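You operate a simulated robot arm through the tools that you are given. There is no shell and no other tool. Be economical: measure what you need, move in short steps, check, and stop when the job is done.

You run a simulated robot arm. Do the job below in one go: nothing can be reset, and whatever is moved stays where it is left.

TASK
Shut the vent, press the three deck plugs home, then sand the specks off their strip.
Fine: dark cube on the plugs, brown puck for the specks; put both back; the vent stays shut.

The check looks at the end state, three seconds after you hand in, the way a careful person would. Anything else that was tipped, shoved, dropped, spilled or broken makes it a failure.

THE ROBOT
A 7-joint arm with a two-finger parallel gripper, fixed in place. Base frame: the origin is at the foot of the arm, x ahead of it, y to its left, z up; the work surface is at about z = 0.8. Lengths are in m, angles in degrees, forces in N, time in s.
With the tool pointing down near the work surface it reaches from about 0.3 to 0.7 m from the base axis. Its first joint turns from -66.0 to 66.0 degrees. Payload 1.57 kg.
The TCP is the grasp point between the finger pads, 0.03 m short of the fingertips. In the tool frame z runs along the fingers and y along their closing line. The gripper opens to 0.11 m. The fingers are 0.024 m wide and 0.012 m thick; the gripper's body (0.048 by 0.112 m) begins 0.078 m behind the TCP.
Orientation is that of the tool frame in the base frame, as a unit quaternion [x, y, z, w]. With the fingers straight down and closing along the base's y, the tool's x points along the base's -x, its y along +y and its z along -z.

THE INTERFACE
- The arm moves only by the tool jog_arm. Its argument "plan" is a list of rows, each a list of 7 numbers: the closure in counts, from 0 (fully open) to 255 (shut), then the shift along the tool's x, y, z in m, then the turn, a rotation vector about the tool's x, y, z in degrees. In form: [[gripper, tx, ty, tz, wx, wy, wz], ...]. A call has 1 to 8 rows; each row shifts and turns the commanded pose from where the row before left it, along the tool's axes as they then stand. A row lasts 0.2 s, in which the tool goes at most 0.05 m and 8.6 degrees; a call with a longer step from one row to the next is refused whole, and so is a gripper value outside its range. A pose out of reach is approached as far as the arm can. The call stops where the force on the tool passes 40 N (or 10 N more than at its start, if that is more) or the arm is blocked; 0.2 s more then pass. Each finger travels about 0.108 m/s and halts on what it meets, pressing with about 26 N; the grip force reading is that of the motor and also rises with nothing between the fingers. The clock runs only during rows and for 0.2 s after the last one: add rows that do not move to give the fingers time. The reply holds the time, the measured pose of the TCP, the force on the tool along the base axes, the opening and the grip force, in the units named above and with some noise.
- Cameras (640 x 400 px; columns grow to the right, rows downward): "scene" is fixed at [0.1713, -0.3948, 1.4027]; the picture's right is [0.73, -0.68, 0.00], its down [-0.39, -0.42, -0.82] and it looks along [0.56, 0.60, -0.57] (base axes); focal length 345 px, centre (320, 200). "wrist" rides on the gripper at [-0.036, 0, -0.08] in the tool frame; the picture's right is [0.00, -1.00, 0.00], its down [0.97, 0.00, -0.24] and it looks along [0.24, 0.00, 0.97] (tool axes); focal length 218 px, centre (320, 200). There is no depth. A picture from a camera that has moved, and an enlarged one, comes with that camera's place and axes in the base frame and with its lens.
- get_image(camera): a new picture of that camera. The clock stands still meanwhile.
- inspect(camera, box): a new picture of the part [left, top, right, bottom] of that camera's present view, enlarged. The clock stands still meanwhile.
- job_done(): hands the job in; it is judged then, once.

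Work in short steps. Places have to be worked out from the pictures, the camera data and where the tool is seen: move nearer, look again, correct. Check each grasp and each placing, and mend what went wrong. You have 120 turns and 64 pictures in all, those below and enlarged ones among them. Open the gripper and draw the arm clear of the work before you hand the job in, unless the task says otherwise; then end with one line.

The tools are called after "Request:" as a command line: name --pt "numbers of a row" for each row, then --argument value for the rest, lists and objects as JSON in quotes. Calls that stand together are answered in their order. jog_arm: Moves the arm, as the interface text tells. Its arguments: {"type":"object","properties":{"plan":{"type":"array","items":{"type":"array","items":{"type":"number"}}}},"required":["plan"]} The other tools are called the same way: get_image (camera) takes a picture; inspect (camera, box) takes an enlarged picture of a part of a camera's view; job_done () hands the job in.

At the start:

```text
time_s: 0.0
tcp_pos: [0.4581, -0.149, 1.1781]
tool_rot: [0.0, 1.0, 0.001, 0.0]
wrist_force: [0.2, -0.5, 0.0]
grip_width: 0.1103
grasp_force: 0.1
```

scene: 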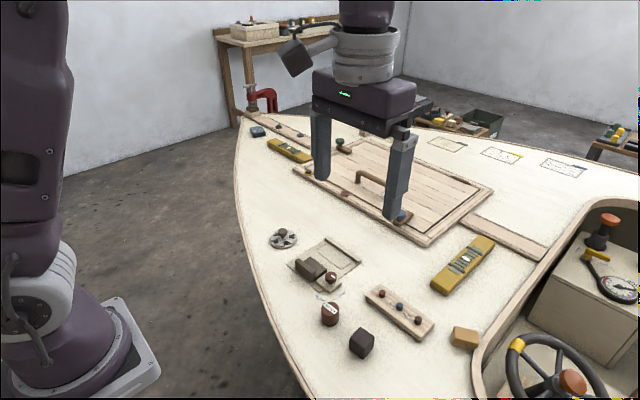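
wrist: 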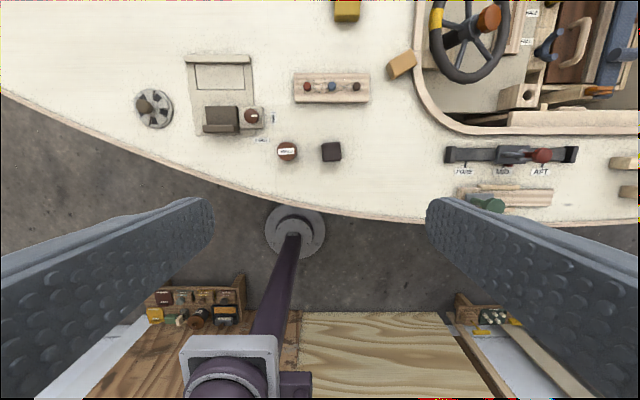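

I start by enlarging the work area in both views to tell the vent, the plugs, the specks and the tools apart.

Request:
inspect --camera "scene" --box '[250, 210, 490, 360]'

Request:
inspect --camera "wrist" --box '[120, 40, 440, 240]'

```text
2.67 times, centred on (370, 285) of scene
camera zoom: at [0.1713, -0.3948, 1.4027], right [0.73, -0.68, 0.0], down [-0.39, -0.42, -0.82], along [0.56, 0.6, -0.57], focal length 921 px, centre (187, -27)
```

zoom: 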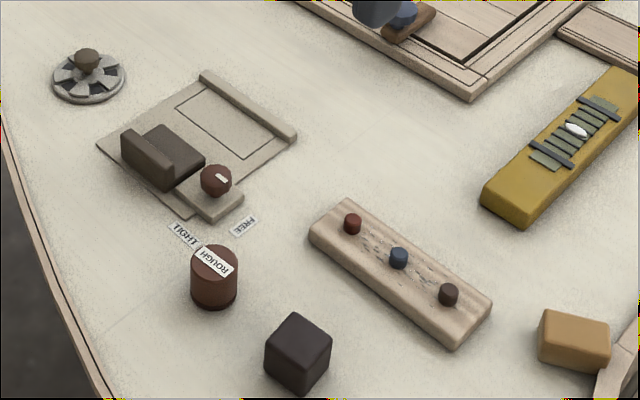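

```text
2.00 times, centred on (280, 140) of wrist
camera zoom: at [0.4941, -0.1477, 1.2559], right [0.0, -1.0, 0.0], down [-0.97, 0.0, 0.24], along [-0.24, 0.0, -0.97], focal length 436 px, centre (400, 320)
```

zoom: 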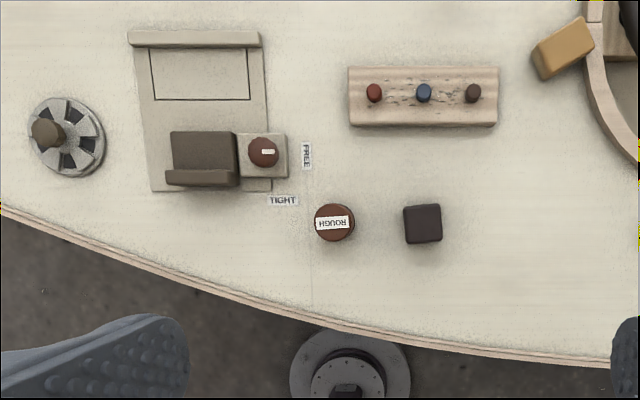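

The round slotted disc with a knob and the sliding block with a FREE/TIGHT knob could each be the vent, so I move over and down for a closer look.

Request:
jog_arm --pt "0 0.01 0.04 0.025 0 0 0" --pt "0 0.01 0.04 0.025 0 0 0" --pt "0 0.01 0.04 0.025 0 0 0" --pt "0 0.01 0.04 0.025 0 0 0" --pt "0 0.01 0.04 0.025 0 0 0"

Request:
get_image --camera "wrist"

Request:
inspect --camera "wrist" --box '[140, 20, 500, 245]'

```text
time_s: 1.2
tcp_pos: [0.4074, 0.0529, 1.0546]
tool_rot: [0.0, 1.0, 0.0, -0.001]
wrist_force: [-0.4, -0.1, -0.1]
grip_width: 0.1101
grasp_force: 0.1
```

```text
59 pictures are left
camera wrist: at [0.4423, 0.0539, 1.1325], right [0.0, -1.0, 0.0], down [-0.97, 0.0, 0.24], along [-0.24, 0.0, -0.97], focal length 218 px, centre (320, 200)
```

wrist: 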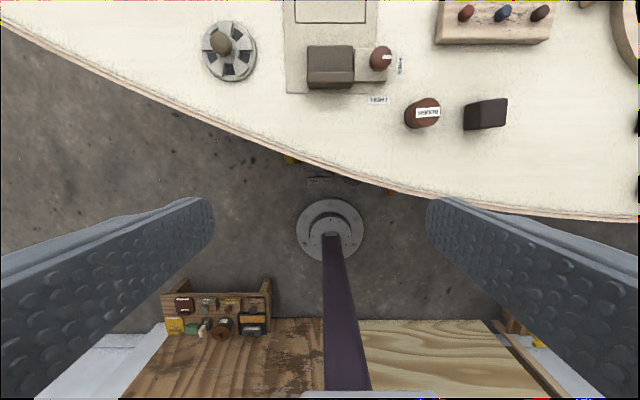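

```text
1.78 times, centred on (320, 132) of wrist
camera zoom: at [0.4423, 0.0539, 1.1325], right [0.0, -1.0, 0.0], down [-0.97, 0.0, 0.24], along [-0.24, 0.0, -0.97], focal length 388 px, centre (320, 320)
```

zoom: 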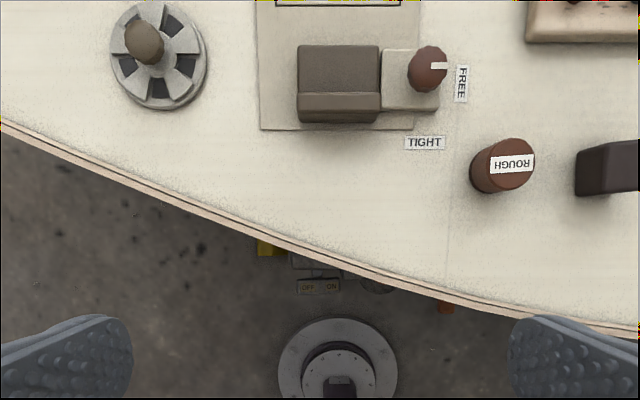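

I need the camera further ahead, so I move 0.14 m along +x and look at the slide and plug plank.

Request:
jog_arm --pt "0 -0.045 0 0 0 0 0" --pt "0 -0.045 0 0 0 0 0" --pt "0 -0.045 0 0 0 0 0"

Request:
get_image --camera "wrist"

Request:
inspect --camera "wrist" --box '[420, 70, 580, 170]'

Request:
inspect --camera "wrist" --box '[180, 50, 420, 200]'

```text
time_s: 2.0
tcp_pos: [0.5448, 0.0517, 1.053]
tool_rot: [0.0, 1.0, 0.0, -0.001]
wrist_force: [0.0, 0.7, -0.2]
grip_width: 0.1102
grasp_force: 0.1
```

```text
57 pictures are left
camera wrist: at [0.5796, 0.0519, 1.1304], right [0.0, -1.0, 0.0], down [-0.97, 0.0, 0.24], along [-0.24, 0.0, -0.97], focal length 218 px, centre (320, 200)
```

wrist: 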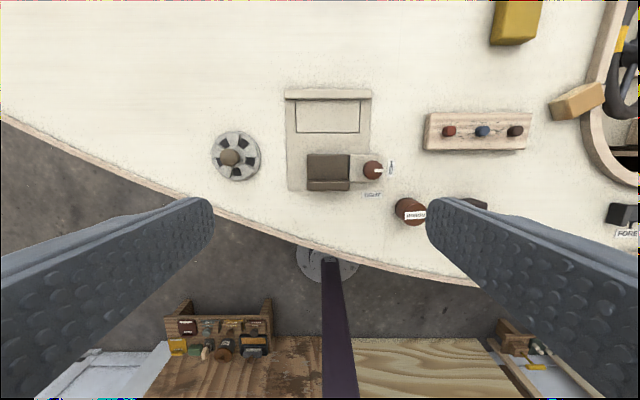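

```text
4.00 times, centred on (500, 120) of wrist
camera zoom: at [0.5796, 0.0519, 1.1304], right [0.0, -1.0, 0.0], down [-0.97, 0.0, 0.24], along [-0.24, 0.0, -0.97], focal length 873 px, centre (-400, 520)
```

zoom: 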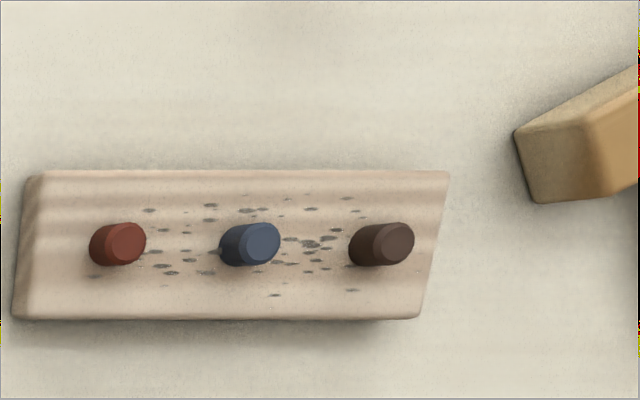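

```text
2.67 times, centred on (300, 125) of wrist
camera zoom: at [0.5796, 0.0519, 1.1304], right [0.0, -1.0, 0.0], down [-0.97, 0.0, 0.24], along [-0.24, 0.0, -0.97], focal length 582 px, centre (373, 400)
```

zoom: 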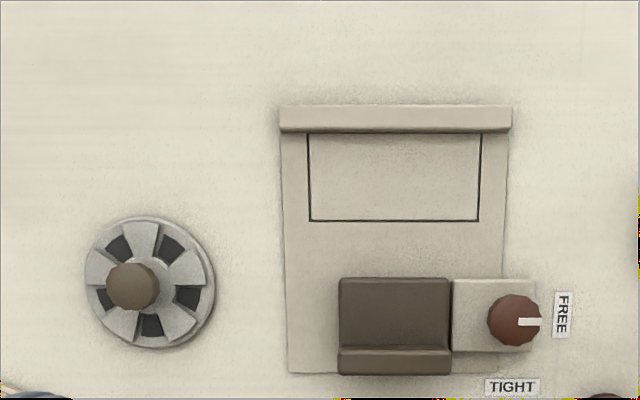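

The specks lie on the plug plank itself, between the plugs. The round disc with five dark slots at about (0.565, 0.175) looks like the deck vent, so I go above it to look closely.

Request:
jog_arm --pt "0 -0.007 0.041 0.02 0 0 0" --pt "0 -0.007 0.041 0.02 0 0 0" --pt "0 -0.006 0.041 0.02 0 0 0" --pt "0 0 0 0.04 0 0 0"

Request:
get_image --camera "wrist"

Request:
inspect --camera "scene" --box '[250, 210, 378, 290]'

```text
time_s: 3.0
tcp_pos: [0.566, 0.1777, 0.9516]
tool_rot: [0.0, 1.0, 0.0, 0.0]
wrist_force: [0.6, 0.5, 0.1]
grip_width: 0.1102
grasp_force: 0.1
```

```text
54 pictures are left
camera wrist: at [0.6007, 0.1767, 1.0299], right [0.0, -1.0, 0.0], down [-0.97, 0.0, 0.24], along [-0.24, 0.0, -0.97], focal length 218 px, centre (320, 200)
```

wrist: 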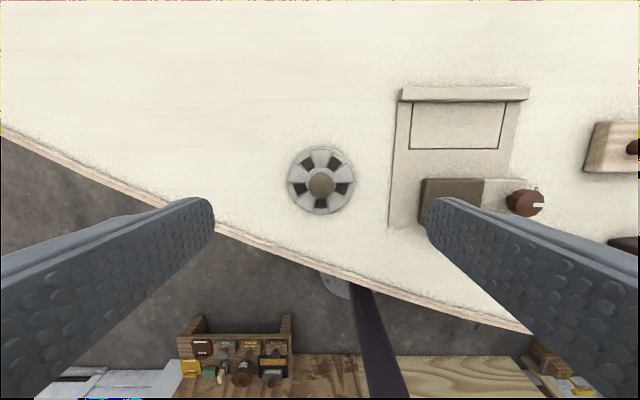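

```text
5.00 times, centred on (314, 250) of scene
camera zoom: at [0.1713, -0.3948, 1.4027], right [0.73, -0.68, 0.0], down [-0.39, -0.42, -0.82], along [0.56, 0.6, -0.57], focal length 1727 px, centre (350, -50)
```

zoom: 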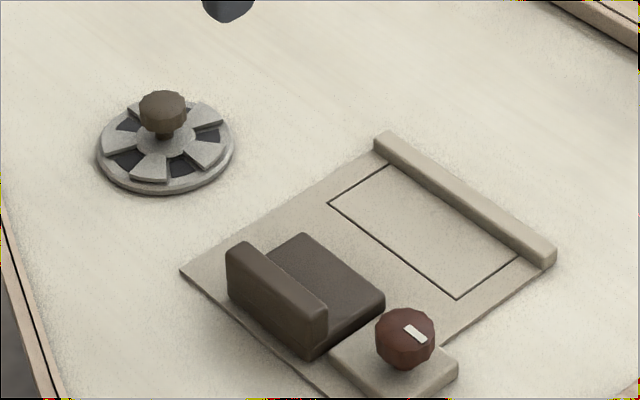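

Request:
inspect --camera "wrist" --box '[272, 135, 368, 225]'

```text
4.44 times, centred on (320, 180) of wrist
camera zoom: at [0.6007, 0.1767, 1.0299], right [0.0, -1.0, 0.0], down [-0.97, 0.0, 0.24], along [-0.24, 0.0, -0.97], focal length 970 px, centre (320, 289)
```

zoom: 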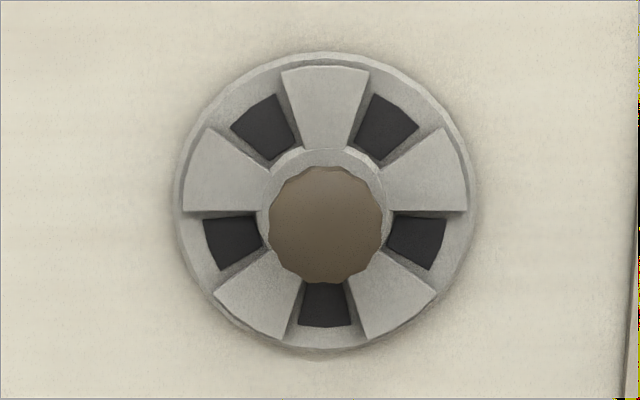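

It is a five-bladed rotary vent with the slots open; the blades must turn about 36° to cover them. Knob centre is at about (0.566, 0.1755) with its top near z 0.84, so I narrow the gripper and descend around it.

Request:
jog_arm --pt "110 0 -0.002 0.02 0 0 0" --pt "110 0 0 0.03 0 0 0" --pt "110 0 0 0.03 0 0 0" --pt "110 0 0 0.01 0 0 0"

Request:
get_image --camera "wrist"

Request:
inspect --camera "scene" --box '[250, 190, 346, 250]'

```text
time_s: 4.0
tcp_pos: [0.5641, 0.176, 0.861]
tool_rot: [0.0, 1.0, 0.0, 0.001]
wrist_force: [-0.6, 0.3, -0.6]
grip_width: 0.0627
grasp_force: 0.1
```

```text
51 pictures are left
camera wrist: at [0.5997, 0.1761, 0.9394], right [0.0, -1.0, 0.0], down [-0.97, 0.0, 0.24], along [-0.24, 0.0, -0.97], focal length 218 px, centre (320, 200)
```

wrist: 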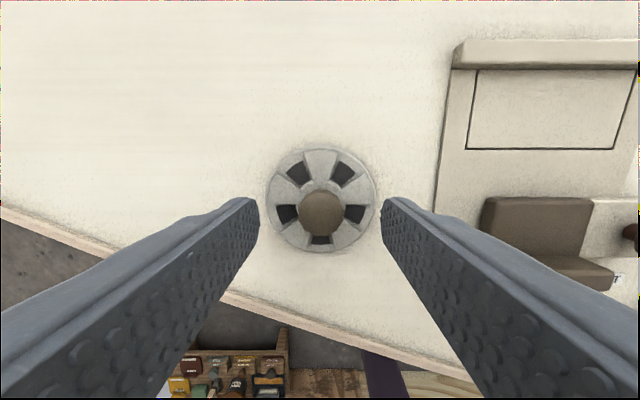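

```text
6.67 times, centred on (298, 220) of scene
camera zoom: at [0.1713, -0.3948, 1.4027], right [0.73, -0.68, 0.0], down [-0.39, -0.42, -0.82], along [0.56, 0.6, -0.57], focal length 2302 px, centre (467, 67)
```

zoom: 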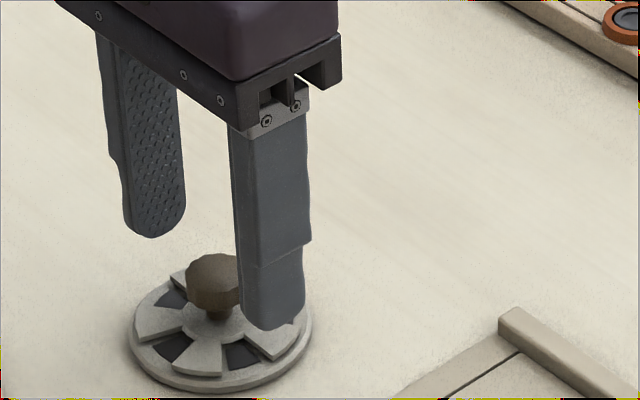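

The knob is centred laterally and about 3 mm further ahead, so I correct, lower 10 mm and close on the knob.

Request:
jog_arm --pt "110 -0.003 0 0.005 0 0 0" --pt "110 0 0 0.006 0 0 0" --pt "255 0 0 0 0 0 0" --pt "255 0 0 0 0 0 0" --pt "255 0 0 0 0 0 0"

Request:
get_image --camera "wrist"

```text
time_s: 5.2
tcp_pos: [0.5678, 0.1751, 0.8511]
tool_rot: [-0.001, 1.0, 0.001, 0.001]
wrist_force: [1.2, 10.4, -4.5]
grip_width: 0.0235
grasp_force: 36.1
```

```text
49 pictures are left
camera wrist: at [0.6024, 0.1755, 0.9292], right [0.0, -1.0, 0.0], down [-0.97, 0.0, 0.24], along [-0.24, 0.0, -0.97], focal length 218 px, centre (320, 200)
```

wrist: 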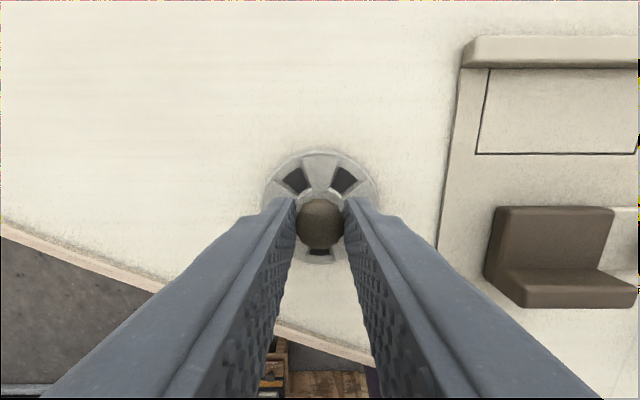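

The knob is gripped (23.5 mm). I turn 16° clockwise seen from above and see whether the slots narrow.

Request:
jog_arm --pt "255 0 0.001 0 0 0 5" --pt "255 0 0 0 0 0 5" --pt "255 0 0 0 0 0 6"

Request:
get_image --camera "wrist"

```text
time_s: 6.0
tcp_pos: [0.5661, 0.1749, 0.851]
tool_rot: [0.141, 0.99, 0.0, 0.0]
wrist_force: [1.9, 10.7, -11.2]
grip_width: 0.0231
grasp_force: 35.4
```

```text
48 pictures are left
camera wrist: at [0.6009, 0.1651, 0.9292], right [-0.28, -0.96, 0.0], down [-0.93, 0.27, 0.24], along [-0.23, 0.07, -0.97], focal length 218 px, centre (320, 200)
```

wrist: 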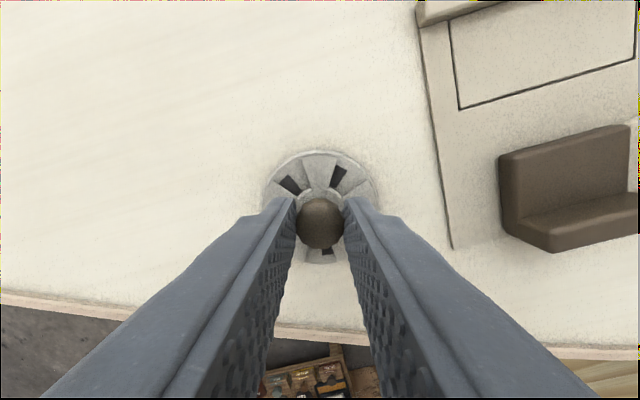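

The rotor turns with the knob and the slots are about half covered. I turn a further 20°.

Request:
jog_arm --pt "255 0 0 -0.001 0 0 7" --pt "255 0 0 0 0 0 7" --pt "255 0 0 0 0 0 6" --pt "255 0 0 0 0 0 0"

Request:
inspect --camera "wrist" --box '[240, 130, 400, 280]'

```text
time_s: 7.0
tcp_pos: [0.5663, 0.1741, 0.8519]
tool_rot: [0.311, 0.95, -0.001, 0.0]
wrist_force: [3.9, 8.3, -19.7]
grip_width: 0.0233
grasp_force: 36.2
```

```text
2.67 times, centred on (320, 205) of wrist
camera zoom: at [0.5952, 0.1533, 0.9297], right [-0.59, -0.81, 0.0], down [-0.78, 0.57, 0.24], along [-0.2, 0.14, -0.97], focal length 582 px, centre (320, 187)
```

zoom: 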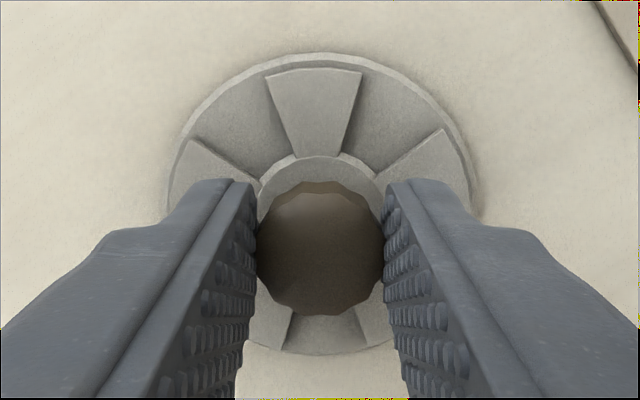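

The slots are all covered now. I open the fingers, rise and unwind the wrist, then check that the vent holds.

Request:
jog_arm --pt "120 0 0 0 0 0 0" --pt "120 0 0 0 0 0 0" --pt "110 0 0 -0.03 0 0 0" --pt "110 0 0 -0.04 0 0 -8" --pt "110 0 0 -0.04 0 0 -8" --pt "60 0 0 0 0 0 -8" --pt "0 0 0 0 0 0 -8" --pt "0 0 0 0 0 0 -4"

Request:
get_image --camera "wrist"

Request:
inspect --camera "wrist" --box '[260, 130, 380, 240]'

```text
time_s: 8.8
tcp_pos: [0.5689, 0.173, 0.962]
tool_rot: [-0.001, 1.0, 0.001, -0.001]
wrist_force: [-0.2, -0.1, 0.4]
grip_width: 0.1097
grasp_force: 0.1
```

```text
46 pictures are left
camera wrist: at [0.6028, 0.1744, 1.0409], right [0.0, -1.0, 0.0], down [-0.97, 0.0, 0.24], along [-0.24, 0.0, -0.97], focal length 218 px, centre (320, 200)
```

wrist: 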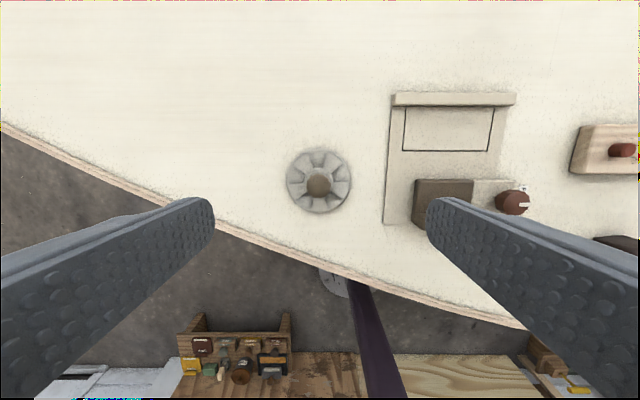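

```text
3.64 times, centred on (320, 185) of wrist
camera zoom: at [0.6028, 0.1744, 1.0409], right [0.0, -1.0, 0.0], down [-0.97, 0.0, 0.24], along [-0.24, 0.0, -0.97], focal length 794 px, centre (320, 254)
```

zoom: 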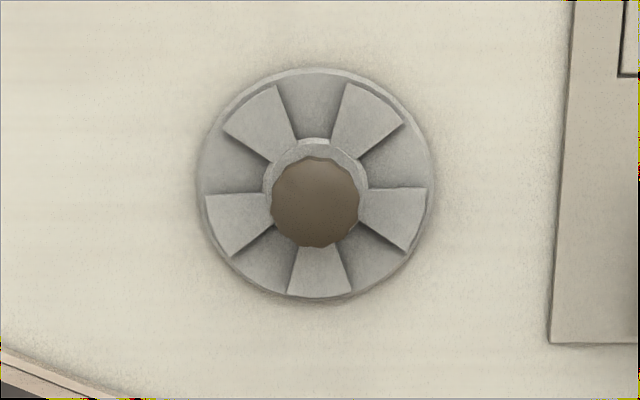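

The vent is shut and holds. Next is the dark cube, estimated at (0.485, −0.169); I move above it.

Request:
jog_arm --pt "0 0.0105 -0.0428 0 0 0 0" --pt "0 0.0105 -0.0428 0 0 0 0" --pt "0 0.0105 -0.0428 0 0 0 0" --pt "0 0.0105 -0.0428 0 0 0 0" --pt "0 0.0105 -0.0428 0 0 0 0" --pt "0 0.0105 -0.0428 0 0 0 0" --pt "0 0.0105 -0.0428 0 0 0 0" --pt "0 0.0105 -0.0428 0 0 0 0"

Request:
get_image --camera "wrist"

Request:
inspect --camera "wrist" --box '[200, 50, 440, 250]'

```text
time_s: 10.6
tcp_pos: [0.4821, -0.1703, 0.9644]
tool_rot: [0.0, 1.0, 0.0, 0.0]
wrist_force: [-0.1, -0.1, -0.2]
grip_width: 0.1096
grasp_force: 0.1
```

```text
44 pictures are left
camera wrist: at [0.5187, -0.1693, 1.0425], right [0.0, -1.0, 0.0], down [-0.97, 0.0, 0.24], along [-0.24, 0.0, -0.97], focal length 218 px, centre (320, 200)
```

wrist: 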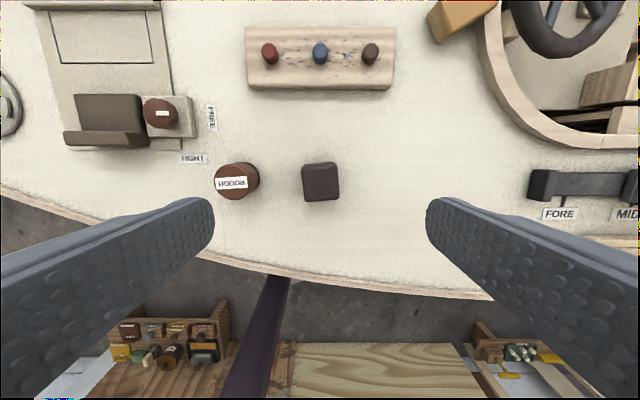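

```text
2.00 times, centred on (320, 150) of wrist
camera zoom: at [0.5187, -0.1693, 1.0425], right [0.0, -1.0, 0.0], down [-0.97, 0.0, 0.24], along [-0.24, 0.0, -0.97], focal length 436 px, centre (320, 300)
```

zoom: 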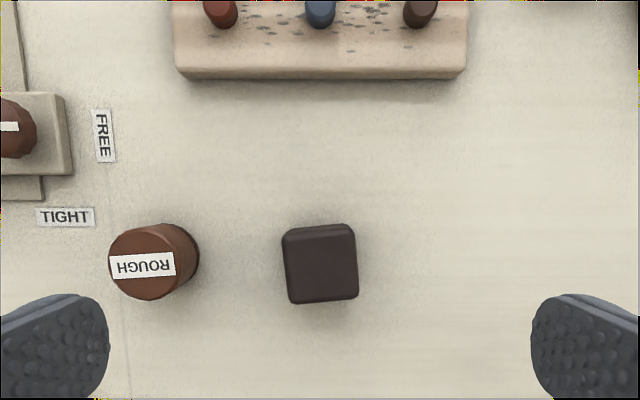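

The cube is at about (0.484, −0.170), yawed about 4.5° counter-clockwise, and 33 mm wide. I narrow the fingers to clear the puck, match the yaw and descend with the tips stopping mid-cube.

Request:
jog_arm --pt "110 -0.002 0 0.02 0 0 -4.5" --pt "110 0 0 0.03 0 0 0" --pt "110 0 0 0.03 0 0 0" --pt "110 0 0 0.02 0 0 0"

Request:
get_image --camera "wrist"

Request:
inspect --camera "scene" --box '[290, 270, 450, 370]'

```text
time_s: 11.6
tcp_pos: [0.4844, -0.17, 0.8616]
tool_rot: [-0.04, 0.999, 0.0, 0.0]
wrist_force: [-0.2, -0.6, 0.3]
grip_width: 0.0626
grasp_force: 0.1
```

```text
42 pictures are left
camera wrist: at [0.5197, -0.1659, 0.9405], right [0.08, -1.0, 0.0], down [-0.97, -0.08, 0.24], along [-0.24, -0.02, -0.97], focal length 218 px, centre (320, 200)
```

wrist: 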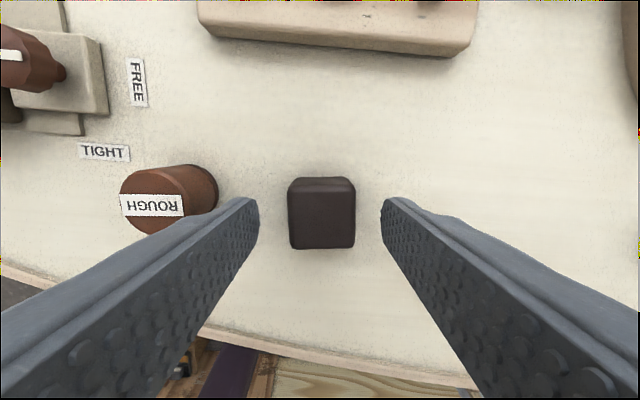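

```text
4.00 times, centred on (370, 320) of scene
camera zoom: at [0.1713, -0.3948, 1.4027], right [0.73, -0.68, 0.0], down [-0.39, -0.42, -0.82], along [0.56, 0.6, -0.57], focal length 1381 px, centre (120, -280)
```

zoom: 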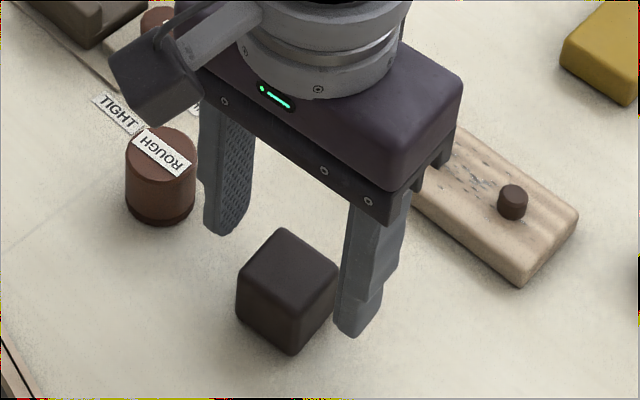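

The cube is centred between the fingers. I lower 14 mm and close.

Request:
jog_arm --pt "110 -0.001 0 0.014 0 0 0" --pt "255 0 0 0 0 0 0" --pt "255 0 0 0 0 0 0" --pt "255 0 0 0 0 0 0"

```text
time_s: 12.6
tcp_pos: [0.4854, -0.1683, 0.8483]
tool_rot: [-0.039, 0.999, 0.0, -0.001]
wrist_force: [0.8, -0.8, 0.7]
grip_width: 0.0351
grasp_force: 26.6
```

The cube is held (35 mm). I lift, square the yaw and carry it to a point short of the plank so I can see the plugs again from above.

Request:
jog_arm --pt "255 0 0 -0.04 0 0 0" --pt "255 0 0 -0.04 0 0 4.5" --pt "255 -0.02 0 0 0 0 0" --pt "255 0 0 0 0 0 0"

Request:
get_image --camera "wrist"

Request:
inspect --camera "wrist" --box '[200, 0, 440, 150]'

```text
time_s: 13.6
tcp_pos: [0.5065, -0.1683, 0.9292]
tool_rot: [0.0, 1.0, 0.0, 0.0]
wrist_force: [-0.3, -0.4, -0.8]
grip_width: 0.035
grasp_force: 26.3
```

```text
40 pictures are left
camera wrist: at [0.5421, -0.1679, 1.007], right [0.0, -1.0, 0.0], down [-0.97, 0.0, 0.24], along [-0.24, 0.0, -0.97], focal length 218 px, centre (320, 200)
```

wrist: 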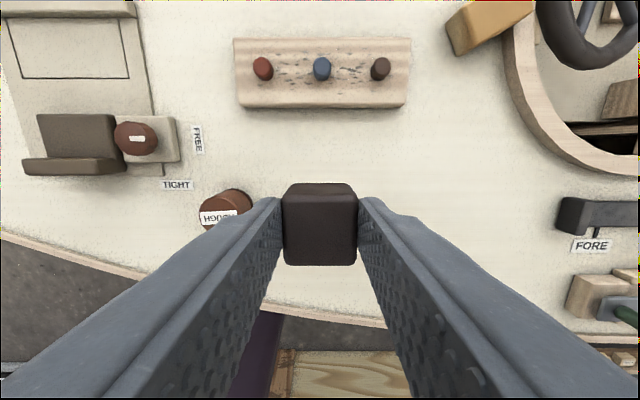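

```text
2.67 times, centred on (320, 75) of wrist
camera zoom: at [0.5421, -0.1679, 1.007], right [0.0, -1.0, 0.0], down [-0.97, 0.0, 0.24], along [-0.24, 0.0, -0.97], focal length 582 px, centre (320, 533)
```

zoom: 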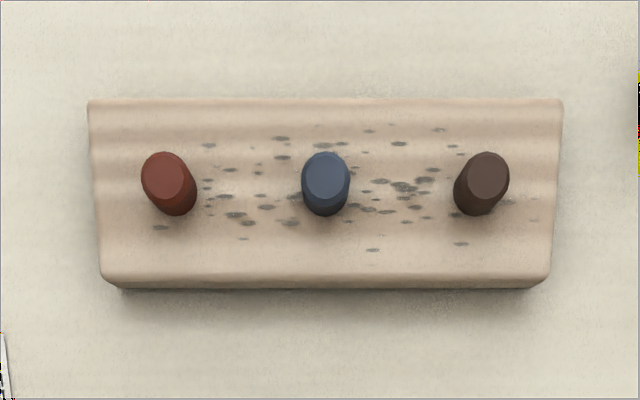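

Triangulating gives plugs at x≈0.595 and y≈−0.127, −0.169, −0.211, with tops ≈0.84 on a plank top of ≈0.82. I place the cube over the red plug just above contact.

Request:
jog_arm --pt "255 -0.045 0.02 0 0 0 0" --pt "255 -0.0435 0.0213 0 0 0 0" --pt "255 0 0 0.03 0 0 0" --pt "255 0 0 0 0 0 0"

Request:
inspect --camera "scene" --box '[350, 250, 478, 350]'

Request:
get_image --camera "wrist"

```text
time_s: 14.6
tcp_pos: [0.5953, -0.1263, 0.8998]
tool_rot: [0.0, 1.0, 0.001, 0.0]
wrist_force: [0.0, -0.2, -1.4]
grip_width: 0.0348
grasp_force: 26.6
```

```text
4.00 times, centred on (414, 300) of scene
camera zoom: at [0.1713, -0.3948, 1.4027], right [0.73, -0.68, 0.0], down [-0.39, -0.42, -0.82], along [0.56, 0.6, -0.57], focal length 1381 px, centre (-56, -200)
```

zoom: 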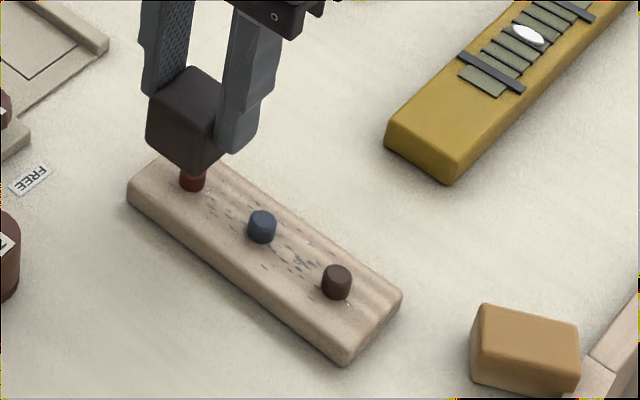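

```text
37 pictures are left
camera wrist: at [0.6312, -0.124, 0.9771], right [0.0, -1.0, 0.0], down [-0.97, 0.0, 0.24], along [-0.24, 0.0, -0.97], focal length 218 px, centre (320, 200)
```

wrist: 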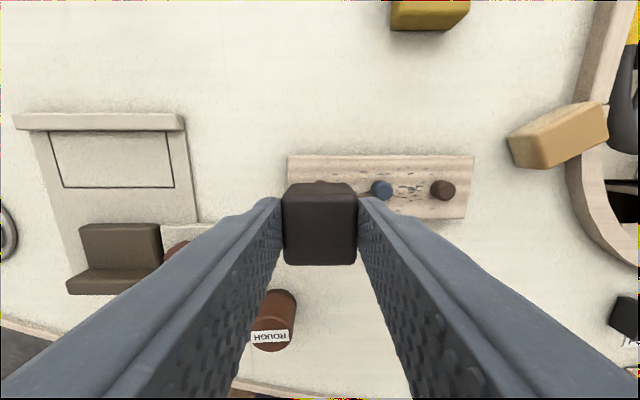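

Reconciling both views, the plugs sit nearer x≈0.599, y≈−0.124/−0.169/−0.214, with tops near 0.825. I nudge to suit and press down slowly.

Request:
jog_arm --pt "255 -0.0035 0.002 0.012 0 0 0" --pt "255 0 0 0.004 0 0 0" --pt "255 0 0 0.004 0 0 0" --pt "255 0 0 0.004 0 0 0" --pt "255 0 0 0.004 0 0 0" --pt "255 0 0 0.003 0 0 0" --pt "255 0 0 0.003 0 0 0"

Request:
inspect --camera "scene" --box '[350, 250, 478, 350]'

```text
time_s: 16.2
tcp_pos: [0.5971, -0.125, 0.8643]
tool_rot: [0.0, 1.0, 0.0, 0.001]
wrist_force: [1.1, -0.5, 4.8]
grip_width: 0.0351
grasp_force: 25.8
```

```text
4.00 times, centred on (414, 300) of scene
camera zoom: at [0.1712, -0.3948, 1.4027], right [0.73, -0.68, 0.0], down [-0.39, -0.42, -0.82], along [0.56, 0.6, -0.57], focal length 1381 px, centre (-56, -200)
```

zoom: 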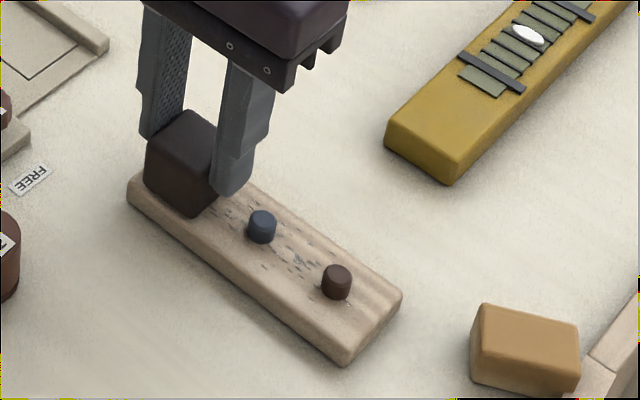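

There is only light resistance so far (about 5 N). I keep pressing in small steps until it bottoms.

Request:
jog_arm --pt "255 0 0 0.002 0 0 0" --pt "255 0 0 0.002 0 0 0" --pt "255 0 0 0 0 0 0"

```text
time_s: 17.0
tcp_pos: [0.598, -0.124, 0.862]
tool_rot: [0.0, 1.0, 0.0, 0.001]
wrist_force: [3.4, -1.9, 18.1]
grip_width: 0.0352
grasp_force: 25.6
```

Request:
jog_arm --pt "255 0 0 0.002 0 0 0" --pt "255 0 0 0.001 0 0 0" --pt "255 0 0 0 0 0 0"

Request:
inspect --camera "scene" --box '[360, 270, 424, 320]'

```text
time_s: 17.8
tcp_pos: [0.5973, -0.1253, 0.8574]
tool_rot: [0.0, 1.0, 0.001, 0.0]
wrist_force: [-1.5, 0.2, 16.8]
grip_width: 0.035
grasp_force: 25.8
```

```text
8.00 times, centred on (392, 295) of scene
camera zoom: at [0.1709, -0.3948, 1.4028], right [0.73, -0.68, 0.0], down [-0.39, -0.42, -0.82], along [0.56, 0.6, -0.57], focal length 2762 px, centre (-256, -560)
```

zoom: 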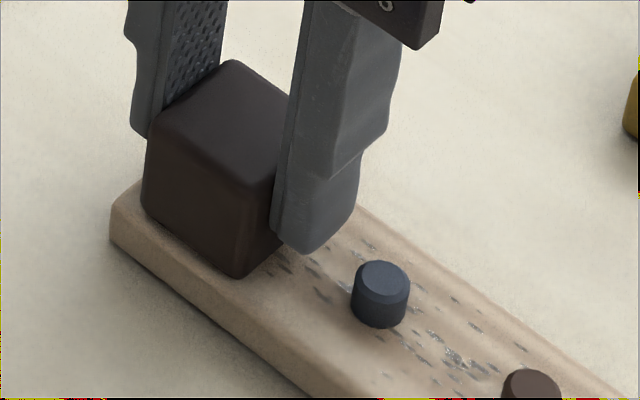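

It gave 4 mm more at 17 N, either the plug seating or the cube slipping up. I lift back and look at the red plug.

Request:
jog_arm --pt "255 0 0 -0.03 0 0 0" --pt "255 0.02 0 -0.03 0 0 0" --pt "255 0.045 -0.02 0 0 0 0" --pt "255 0 0 0 0 0 0"

Request:
inspect --camera "wrist" --box '[200, 20, 440, 270]'

Request:
inspect --camera "scene" --box '[350, 240, 478, 340]'

```text
time_s: 18.8
tcp_pos: [0.533, -0.1445, 0.919]
tool_rot: [-0.001, 1.0, 0.0, 0.0]
wrist_force: [0.4, -0.4, 0.3]
grip_width: 0.0351
grasp_force: 25.6
```

```text
1.60 times, centred on (320, 145) of wrist
camera zoom: at [0.5693, -0.1438, 0.998], right [0.0, -1.0, 0.0], down [-0.97, 0.0, 0.24], along [-0.24, 0.0, -0.97], focal length 349 px, centre (320, 288)
```

zoom: 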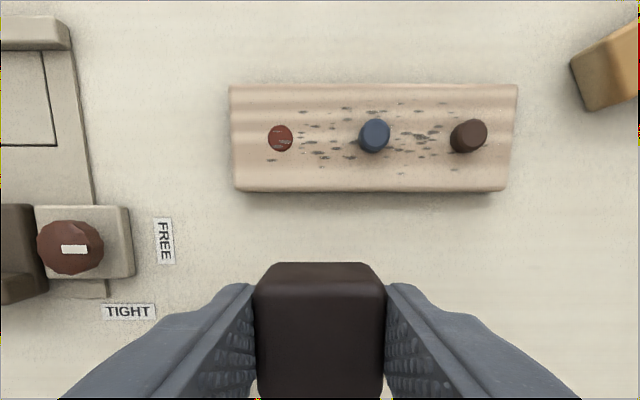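

```text
4.00 times, centred on (414, 290) of scene
camera zoom: at [0.1713, -0.3948, 1.4027], right [0.73, -0.68, 0.0], down [-0.39, -0.42, -0.82], along [0.56, 0.6, -0.57], focal length 1381 px, centre (-56, -160)
```

zoom: 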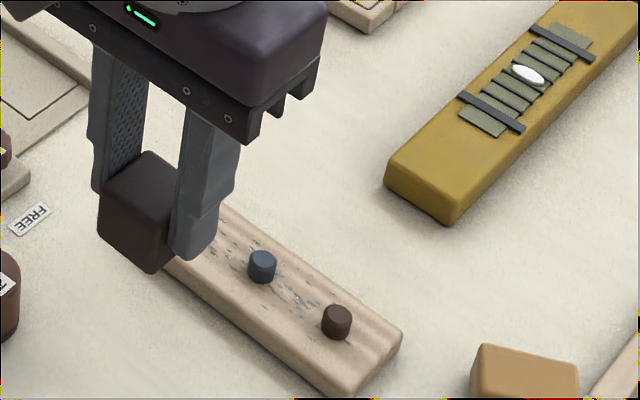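

The red plug is flush. I do the same on the blue plug at (0.599, −0.1695).

Request:
jog_arm --pt "255 -0.033 -0.0125 0 0 0 0" --pt "255 -0.033 -0.0125 0 0 0 0" --pt "255 0 0 0.03 0 0 0" --pt "255 0 0 0.012 0 0 0" --pt "255 0 0 0.008 0 0 0" --pt "255 0 0 0.006 0 0 0" --pt "255 0 0 0.004 0 0 0" --pt "255 0 0 0.002 0 0 0"

Request:
jog_arm --pt "255 0 0 0.002 0 0 0" --pt "255 0 0 0 0 0 0" --pt "255 0 0 0 0 0 0"

```text
time_s: 20.6
tcp_pos: [0.5997, -0.1696, 0.8565]
tool_rot: [0.0, 1.0, -0.001, 0.002]
wrist_force: [1.5, -0.5, 18.6]
grip_width: 0.0351
grasp_force: 26.4
```

```text
time_s: 21.4
tcp_pos: [0.5988, -0.1705, 0.8537]
tool_rot: [0.0, 1.0, 0.0, 0.002]
wrist_force: [6.9, -0.2, 16.8]
grip_width: 0.035
grasp_force: 26.3
```

Force levels off at about 17 N. I lift, move over to the brown plug's line but pulled back, and check blue.

Request:
jog_arm --pt "255 0 0 -0.035 0 0 0" --pt "255 0.02 0 -0.03 0 0 0" --pt "255 0.045 -0.02 0 0 0 0" --pt "255 0 0 0 0 0 0"

Request:
inspect --camera "wrist" --box '[200, 50, 440, 200]'

```text
time_s: 22.4
tcp_pos: [0.5339, -0.1899, 0.9168]
tool_rot: [0.0, 1.0, -0.001, 0.0]
wrist_force: [-0.4, 0.1, -0.3]
grip_width: 0.035
grasp_force: 26.0
```

```text
2.67 times, centred on (320, 125) of wrist
camera zoom: at [0.5689, -0.1905, 0.9945], right [0.0, -1.0, 0.0], down [-0.97, 0.0, 0.24], along [-0.24, 0.0, -0.97], focal length 582 px, centre (320, 400)
```

zoom: 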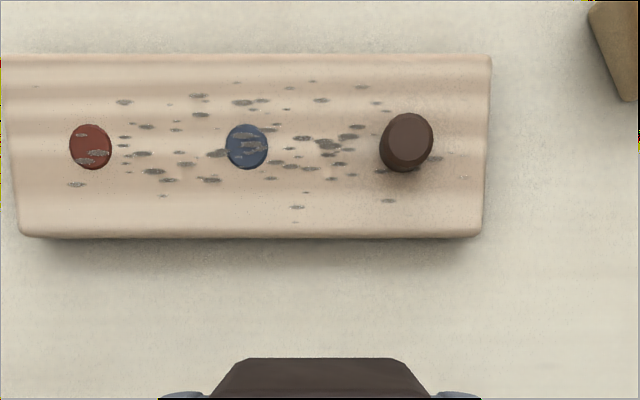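

Blue is flush too. Now the brown plug at (0.599, −0.214).

Request:
jog_arm --pt "255 -0.0325 -0.012 0 0 0 0" --pt "255 -0.0325 -0.012 0 0 0 0" --pt "255 0 0 0.03 0 0 0" --pt "255 0 0 0.015 0 0 0" --pt "255 0 0 0.008 0 0 0" --pt "255 0 0 0.006 0 0 0" --pt "255 0 0 0.004 0 0 0" --pt "255 0 0 0.002 0 0 0"

Request:
jog_arm --pt "255 0 0 0.001 0 0 0" --pt "255 0 0 0 0 0 0" --pt "255 0 0 0 0 0 0"

```text
time_s: 24.2
tcp_pos: [0.5986, -0.2144, 0.854]
tool_rot: [0.0, 1.0, 0.0, 0.001]
wrist_force: [-2.8, 3.1, 16.1]
grip_width: 0.0347
grasp_force: 25.9
```

```text
time_s: 25.0
tcp_pos: [0.6003, -0.2145, 0.8522]
tool_rot: [0.0, 1.0, 0.0, 0.001]
wrist_force: [1.2, 2.9, 18.5]
grip_width: 0.0349
grasp_force: 26.2
```

I lift and look at all three plugs.

Request:
jog_arm --pt "255 0 0 -0.035 0 0 0" --pt "255 0.02 0.01 -0.03 0 0 0" --pt "255 0.045 0.02 0 0 0 0" --pt "255 0 0 0 0 0 0"

Request:
inspect --camera "wrist" --box '[200, 50, 440, 200]'

Request:
inspect --camera "scene" --box '[350, 240, 478, 340]'

```text
time_s: 26.0
tcp_pos: [0.5348, -0.1871, 0.9163]
tool_rot: [-0.001, 1.0, 0.0, 0.0]
wrist_force: [1.0, 0.3, -0.7]
grip_width: 0.0349
grasp_force: 25.8
```

```text
2.67 times, centred on (320, 125) of wrist
camera zoom: at [0.5697, -0.1858, 0.9942], right [0.0, -1.0, 0.0], down [-0.97, 0.0, 0.24], along [-0.24, 0.0, -0.97], focal length 582 px, centre (320, 400)
```

zoom: 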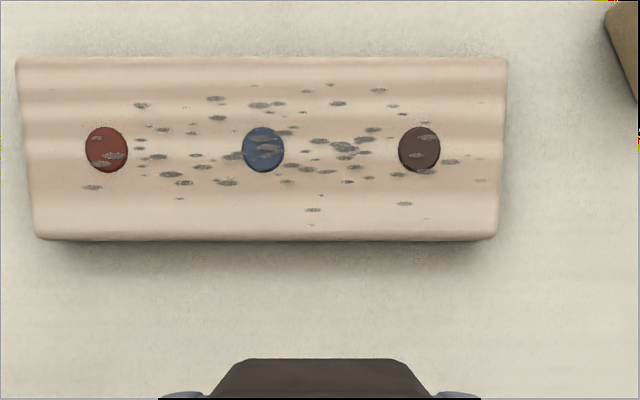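

```text
4.00 times, centred on (414, 290) of scene
camera zoom: at [0.1713, -0.3948, 1.4027], right [0.73, -0.68, 0.0], down [-0.39, -0.42, -0.82], along [0.56, 0.6, -0.57], focal length 1381 px, centre (-56, -160)
```

zoom: 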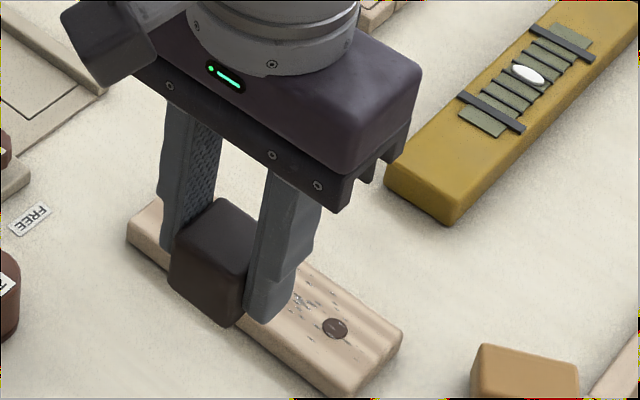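

All three plugs are flush, so I return the cube to its spot at (0.485, −0.169) with its 4.5° yaw and lower it carefully.

Request:
jog_arm --pt "255 0.025 0.009 0 0 0 0" --pt "255 0.0245 0.0087 0 0 0 -4.5" --pt "255 0 0 0.03 0 0 0" --pt "255 0 0 0.03 0 0 0" --pt "255 0 0 0.01 0 0 0" --pt "255 0 0 0 0 0 0"

Request:
inspect --camera "scene" --box '[300, 290, 428, 380]'

```text
time_s: 27.4
tcp_pos: [0.4859, -0.1663, 0.8467]
tool_rot: [-0.04, 0.999, 0.0, 0.001]
wrist_force: [0.1, 0.1, -0.1]
grip_width: 0.0349
grasp_force: 25.7
```

```text
4.44 times, centred on (364, 335) of scene
camera zoom: at [0.1713, -0.3948, 1.4027], right [0.73, -0.68, 0.0], down [-0.39, -0.42, -0.82], along [0.56, 0.6, -0.57], focal length 1535 px, centre (124, -400)
```

zoom: 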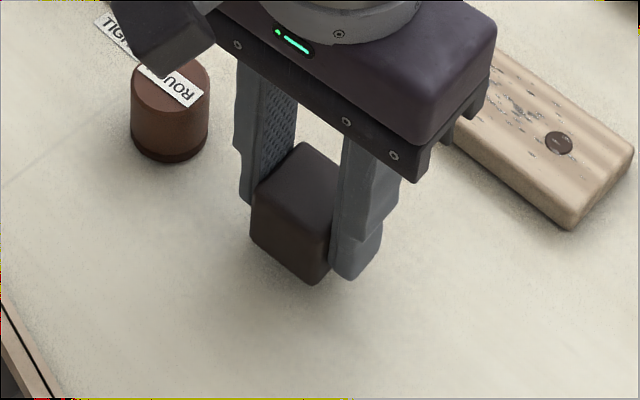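

The cube is still hovering about a centimetre up. I lower in small steps until contact shows.

Request:
jog_arm --pt "255 0.0005 -0.002 0.004 0 0 0" --pt "255 0 0 0.003 0 0 0"

Request:
jog_arm --pt "255 0 0 0.002 0 0 0"

Request:
jog_arm --pt "255 0 0 0.002 0 0 0"

```text
time_s: 28.0
tcp_pos: [0.4849, -0.169, 0.8398]
tool_rot: [-0.039, 0.999, 0.0, 0.0]
wrist_force: [0.0, -0.2, -0.3]
grip_width: 0.0349
grasp_force: 25.8
```

```text
time_s: 28.4
tcp_pos: [0.484, -0.1691, 0.8365]
tool_rot: [-0.039, 0.999, 0.0, 0.0]
wrist_force: [0.1, -0.9, -0.1]
grip_width: 0.0349
grasp_force: 25.8
```

```text
time_s: 28.8
tcp_pos: [0.4832, -0.1687, 0.8357]
tool_rot: [-0.04, 0.999, 0.001, 0.0]
wrist_force: [-1.5, 1.3, 3.9]
grip_width: 0.035
grasp_force: 25.3
```

Contact (about 4 N). I release and rise.

Request:
jog_arm --pt "110 0 0 0 0 0 0" --pt "110 0 0 0 0 0 0" --pt "110 0 0 -0.03 0 0 0" --pt "110 0 0 -0.04 0 0 4.5" --pt "110 0 0 -0.04 0 0 0" --pt "40 0.01 0.045 -0.01 0 0 0" --pt "40 0 0.037 0 0 0 0" --pt "40 0 0 0 0 0 0"

Request:
get_image --camera "wrist"

Request:
inspect --camera "wrist" --box '[240, 120, 480, 270]'

```text
time_s: 30.6
tcp_pos: [0.4748, -0.0858, 0.9566]
tool_rot: [0.0, 1.0, 0.0, 0.0]
wrist_force: [0.2, 0.2, 0.3]
grip_width: 0.0926
grasp_force: 0.0
```

```text
28 pictures are left
camera wrist: at [0.5096, -0.0857, 1.0353], right [0.0, -1.0, 0.0], down [-0.97, 0.0, 0.24], along [-0.24, 0.0, -0.97], focal length 218 px, centre (320, 200)
```

wrist: 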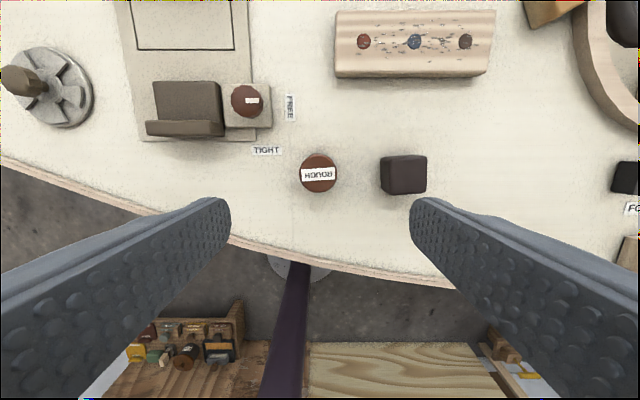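

```text
2.67 times, centred on (360, 195) of wrist
camera zoom: at [0.5096, -0.0857, 1.0353], right [0.0, -1.0, 0.0], down [-0.97, 0.0, 0.24], along [-0.24, 0.0, -0.97], focal length 582 px, centre (213, 213)
```

zoom: 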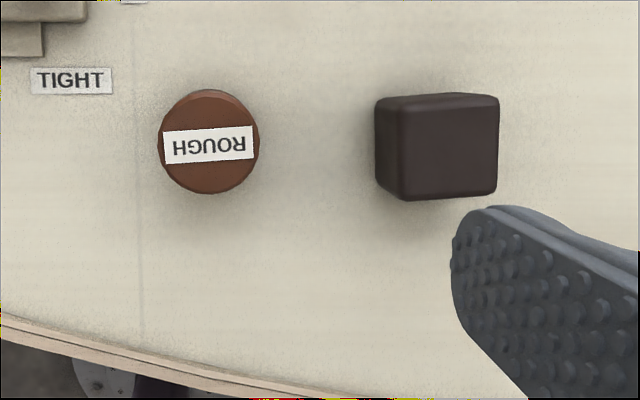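

The cube is back in place. The puck is at about (0.4846, −0.0845), some 34 mm across; I descend around its upper part and grip it.

Request:
jog_arm --pt "110 -0.01 0.001 0.02 0 0 0" --pt "110 0 0 0.03 0 0 0" --pt "110 0 0 0.03 0 0 0" --pt "110 0 0 0.02 0 0 0" --pt "110 0 0 0 0 0 0"

Request:
inspect --camera "wrist" --box '[200, 100, 440, 300]'

Request:
inspect --camera "scene" --box '[290, 270, 418, 360]'

```text
time_s: 31.8
tcp_pos: [0.4838, -0.0872, 0.8559]
tool_rot: [0.0, 1.0, 0.0, 0.0]
wrist_force: [0.5, 0.1, 0.1]
grip_width: 0.0626
grasp_force: 0.0
```

```text
2.00 times, centred on (320, 200) of wrist
camera zoom: at [0.5191, -0.0865, 0.9342], right [0.0, -1.0, 0.0], down [-0.97, 0.0, 0.24], along [-0.24, 0.0, -0.97], focal length 436 px, centre (320, 200)
```

zoom: 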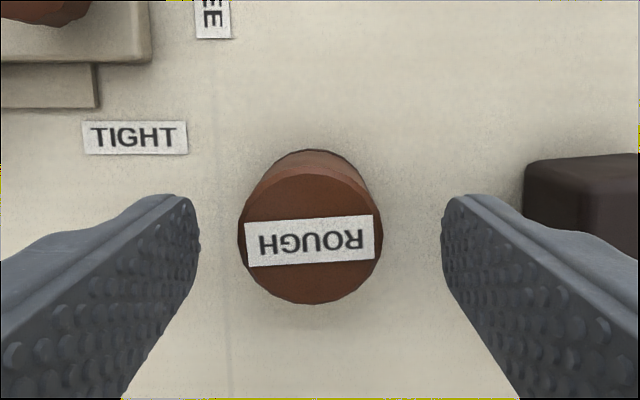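

```text
4.44 times, centred on (354, 315) of scene
camera zoom: at [0.1713, -0.3948, 1.4027], right [0.73, -0.68, 0.0], down [-0.39, -0.42, -0.82], along [0.56, 0.6, -0.57], focal length 1535 px, centre (169, -311)
```

zoom: 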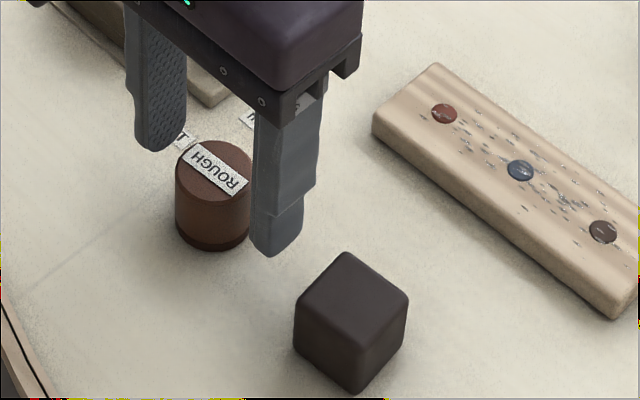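

I correct 2.5 mm in +y, lower 8 mm and close on the puck.

Request:
jog_arm --pt "110 -0.001 0.0025 0.008 0 0 0" --pt "255 0 0 0 0 0 0" --pt "255 0 0 0 0 0 0" --pt "255 0 0 0 0 0 0"

```text
time_s: 32.8
tcp_pos: [0.4859, -0.0838, 0.8483]
tool_rot: [0.0, 1.0, 0.0, -0.001]
wrist_force: [1.1, 0.0, 2.1]
grip_width: 0.0344
grasp_force: 26.5
```

The puck is held (34 mm). The plank top is about 16 mm above the deck, so contact should come at TCP z≈0.864; I carry the puck to the red-plug end of the strip.

Request:
jog_arm --pt "255 0 0 -0.04 0 0 0" --pt "255 0 0 -0.03 0 0 0" --pt "255 -0.04 -0.008 0 0 0 0" --pt "255 -0.04 -0.01 0 0 0 0" --pt "255 -0.033 -0.01 0 0 0 0" --pt "255 0 0 0.03 0 0 0" --pt "255 0 0 0.018 0 0 0" --pt "255 0 0 0 0 0 0"

Request:
jog_arm --pt "255 0 0 0.003 0 0 0" --pt "255 0 0 0.003 0 0 0"

Request:
inspect --camera "scene" --box '[350, 250, 478, 350]'

```text
time_s: 34.6
tcp_pos: [0.5966, -0.1101, 0.8713]
tool_rot: [0.0, 1.0, 0.0, 0.0]
wrist_force: [-0.1, 0.2, 0.3]
grip_width: 0.0343
grasp_force: 26.3
```

```text
time_s: 35.2
tcp_pos: [0.5963, -0.1112, 0.8655]
tool_rot: [0.0, 1.0, 0.001, 0.0]
wrist_force: [-0.2, 0.5, 1.7]
grip_width: 0.0343
grasp_force: 25.7
```

```text
4.00 times, centred on (414, 300) of scene
camera zoom: at [0.1712, -0.3948, 1.4027], right [0.73, -0.68, 0.0], down [-0.39, -0.42, -0.82], along [0.56, 0.6, -0.57], focal length 1381 px, centre (-56, -200)
```

zoom: 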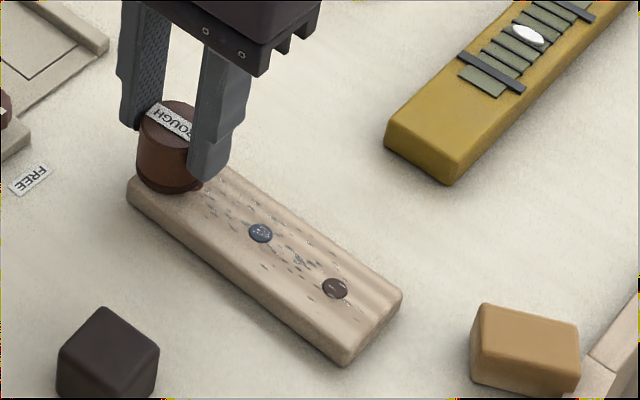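

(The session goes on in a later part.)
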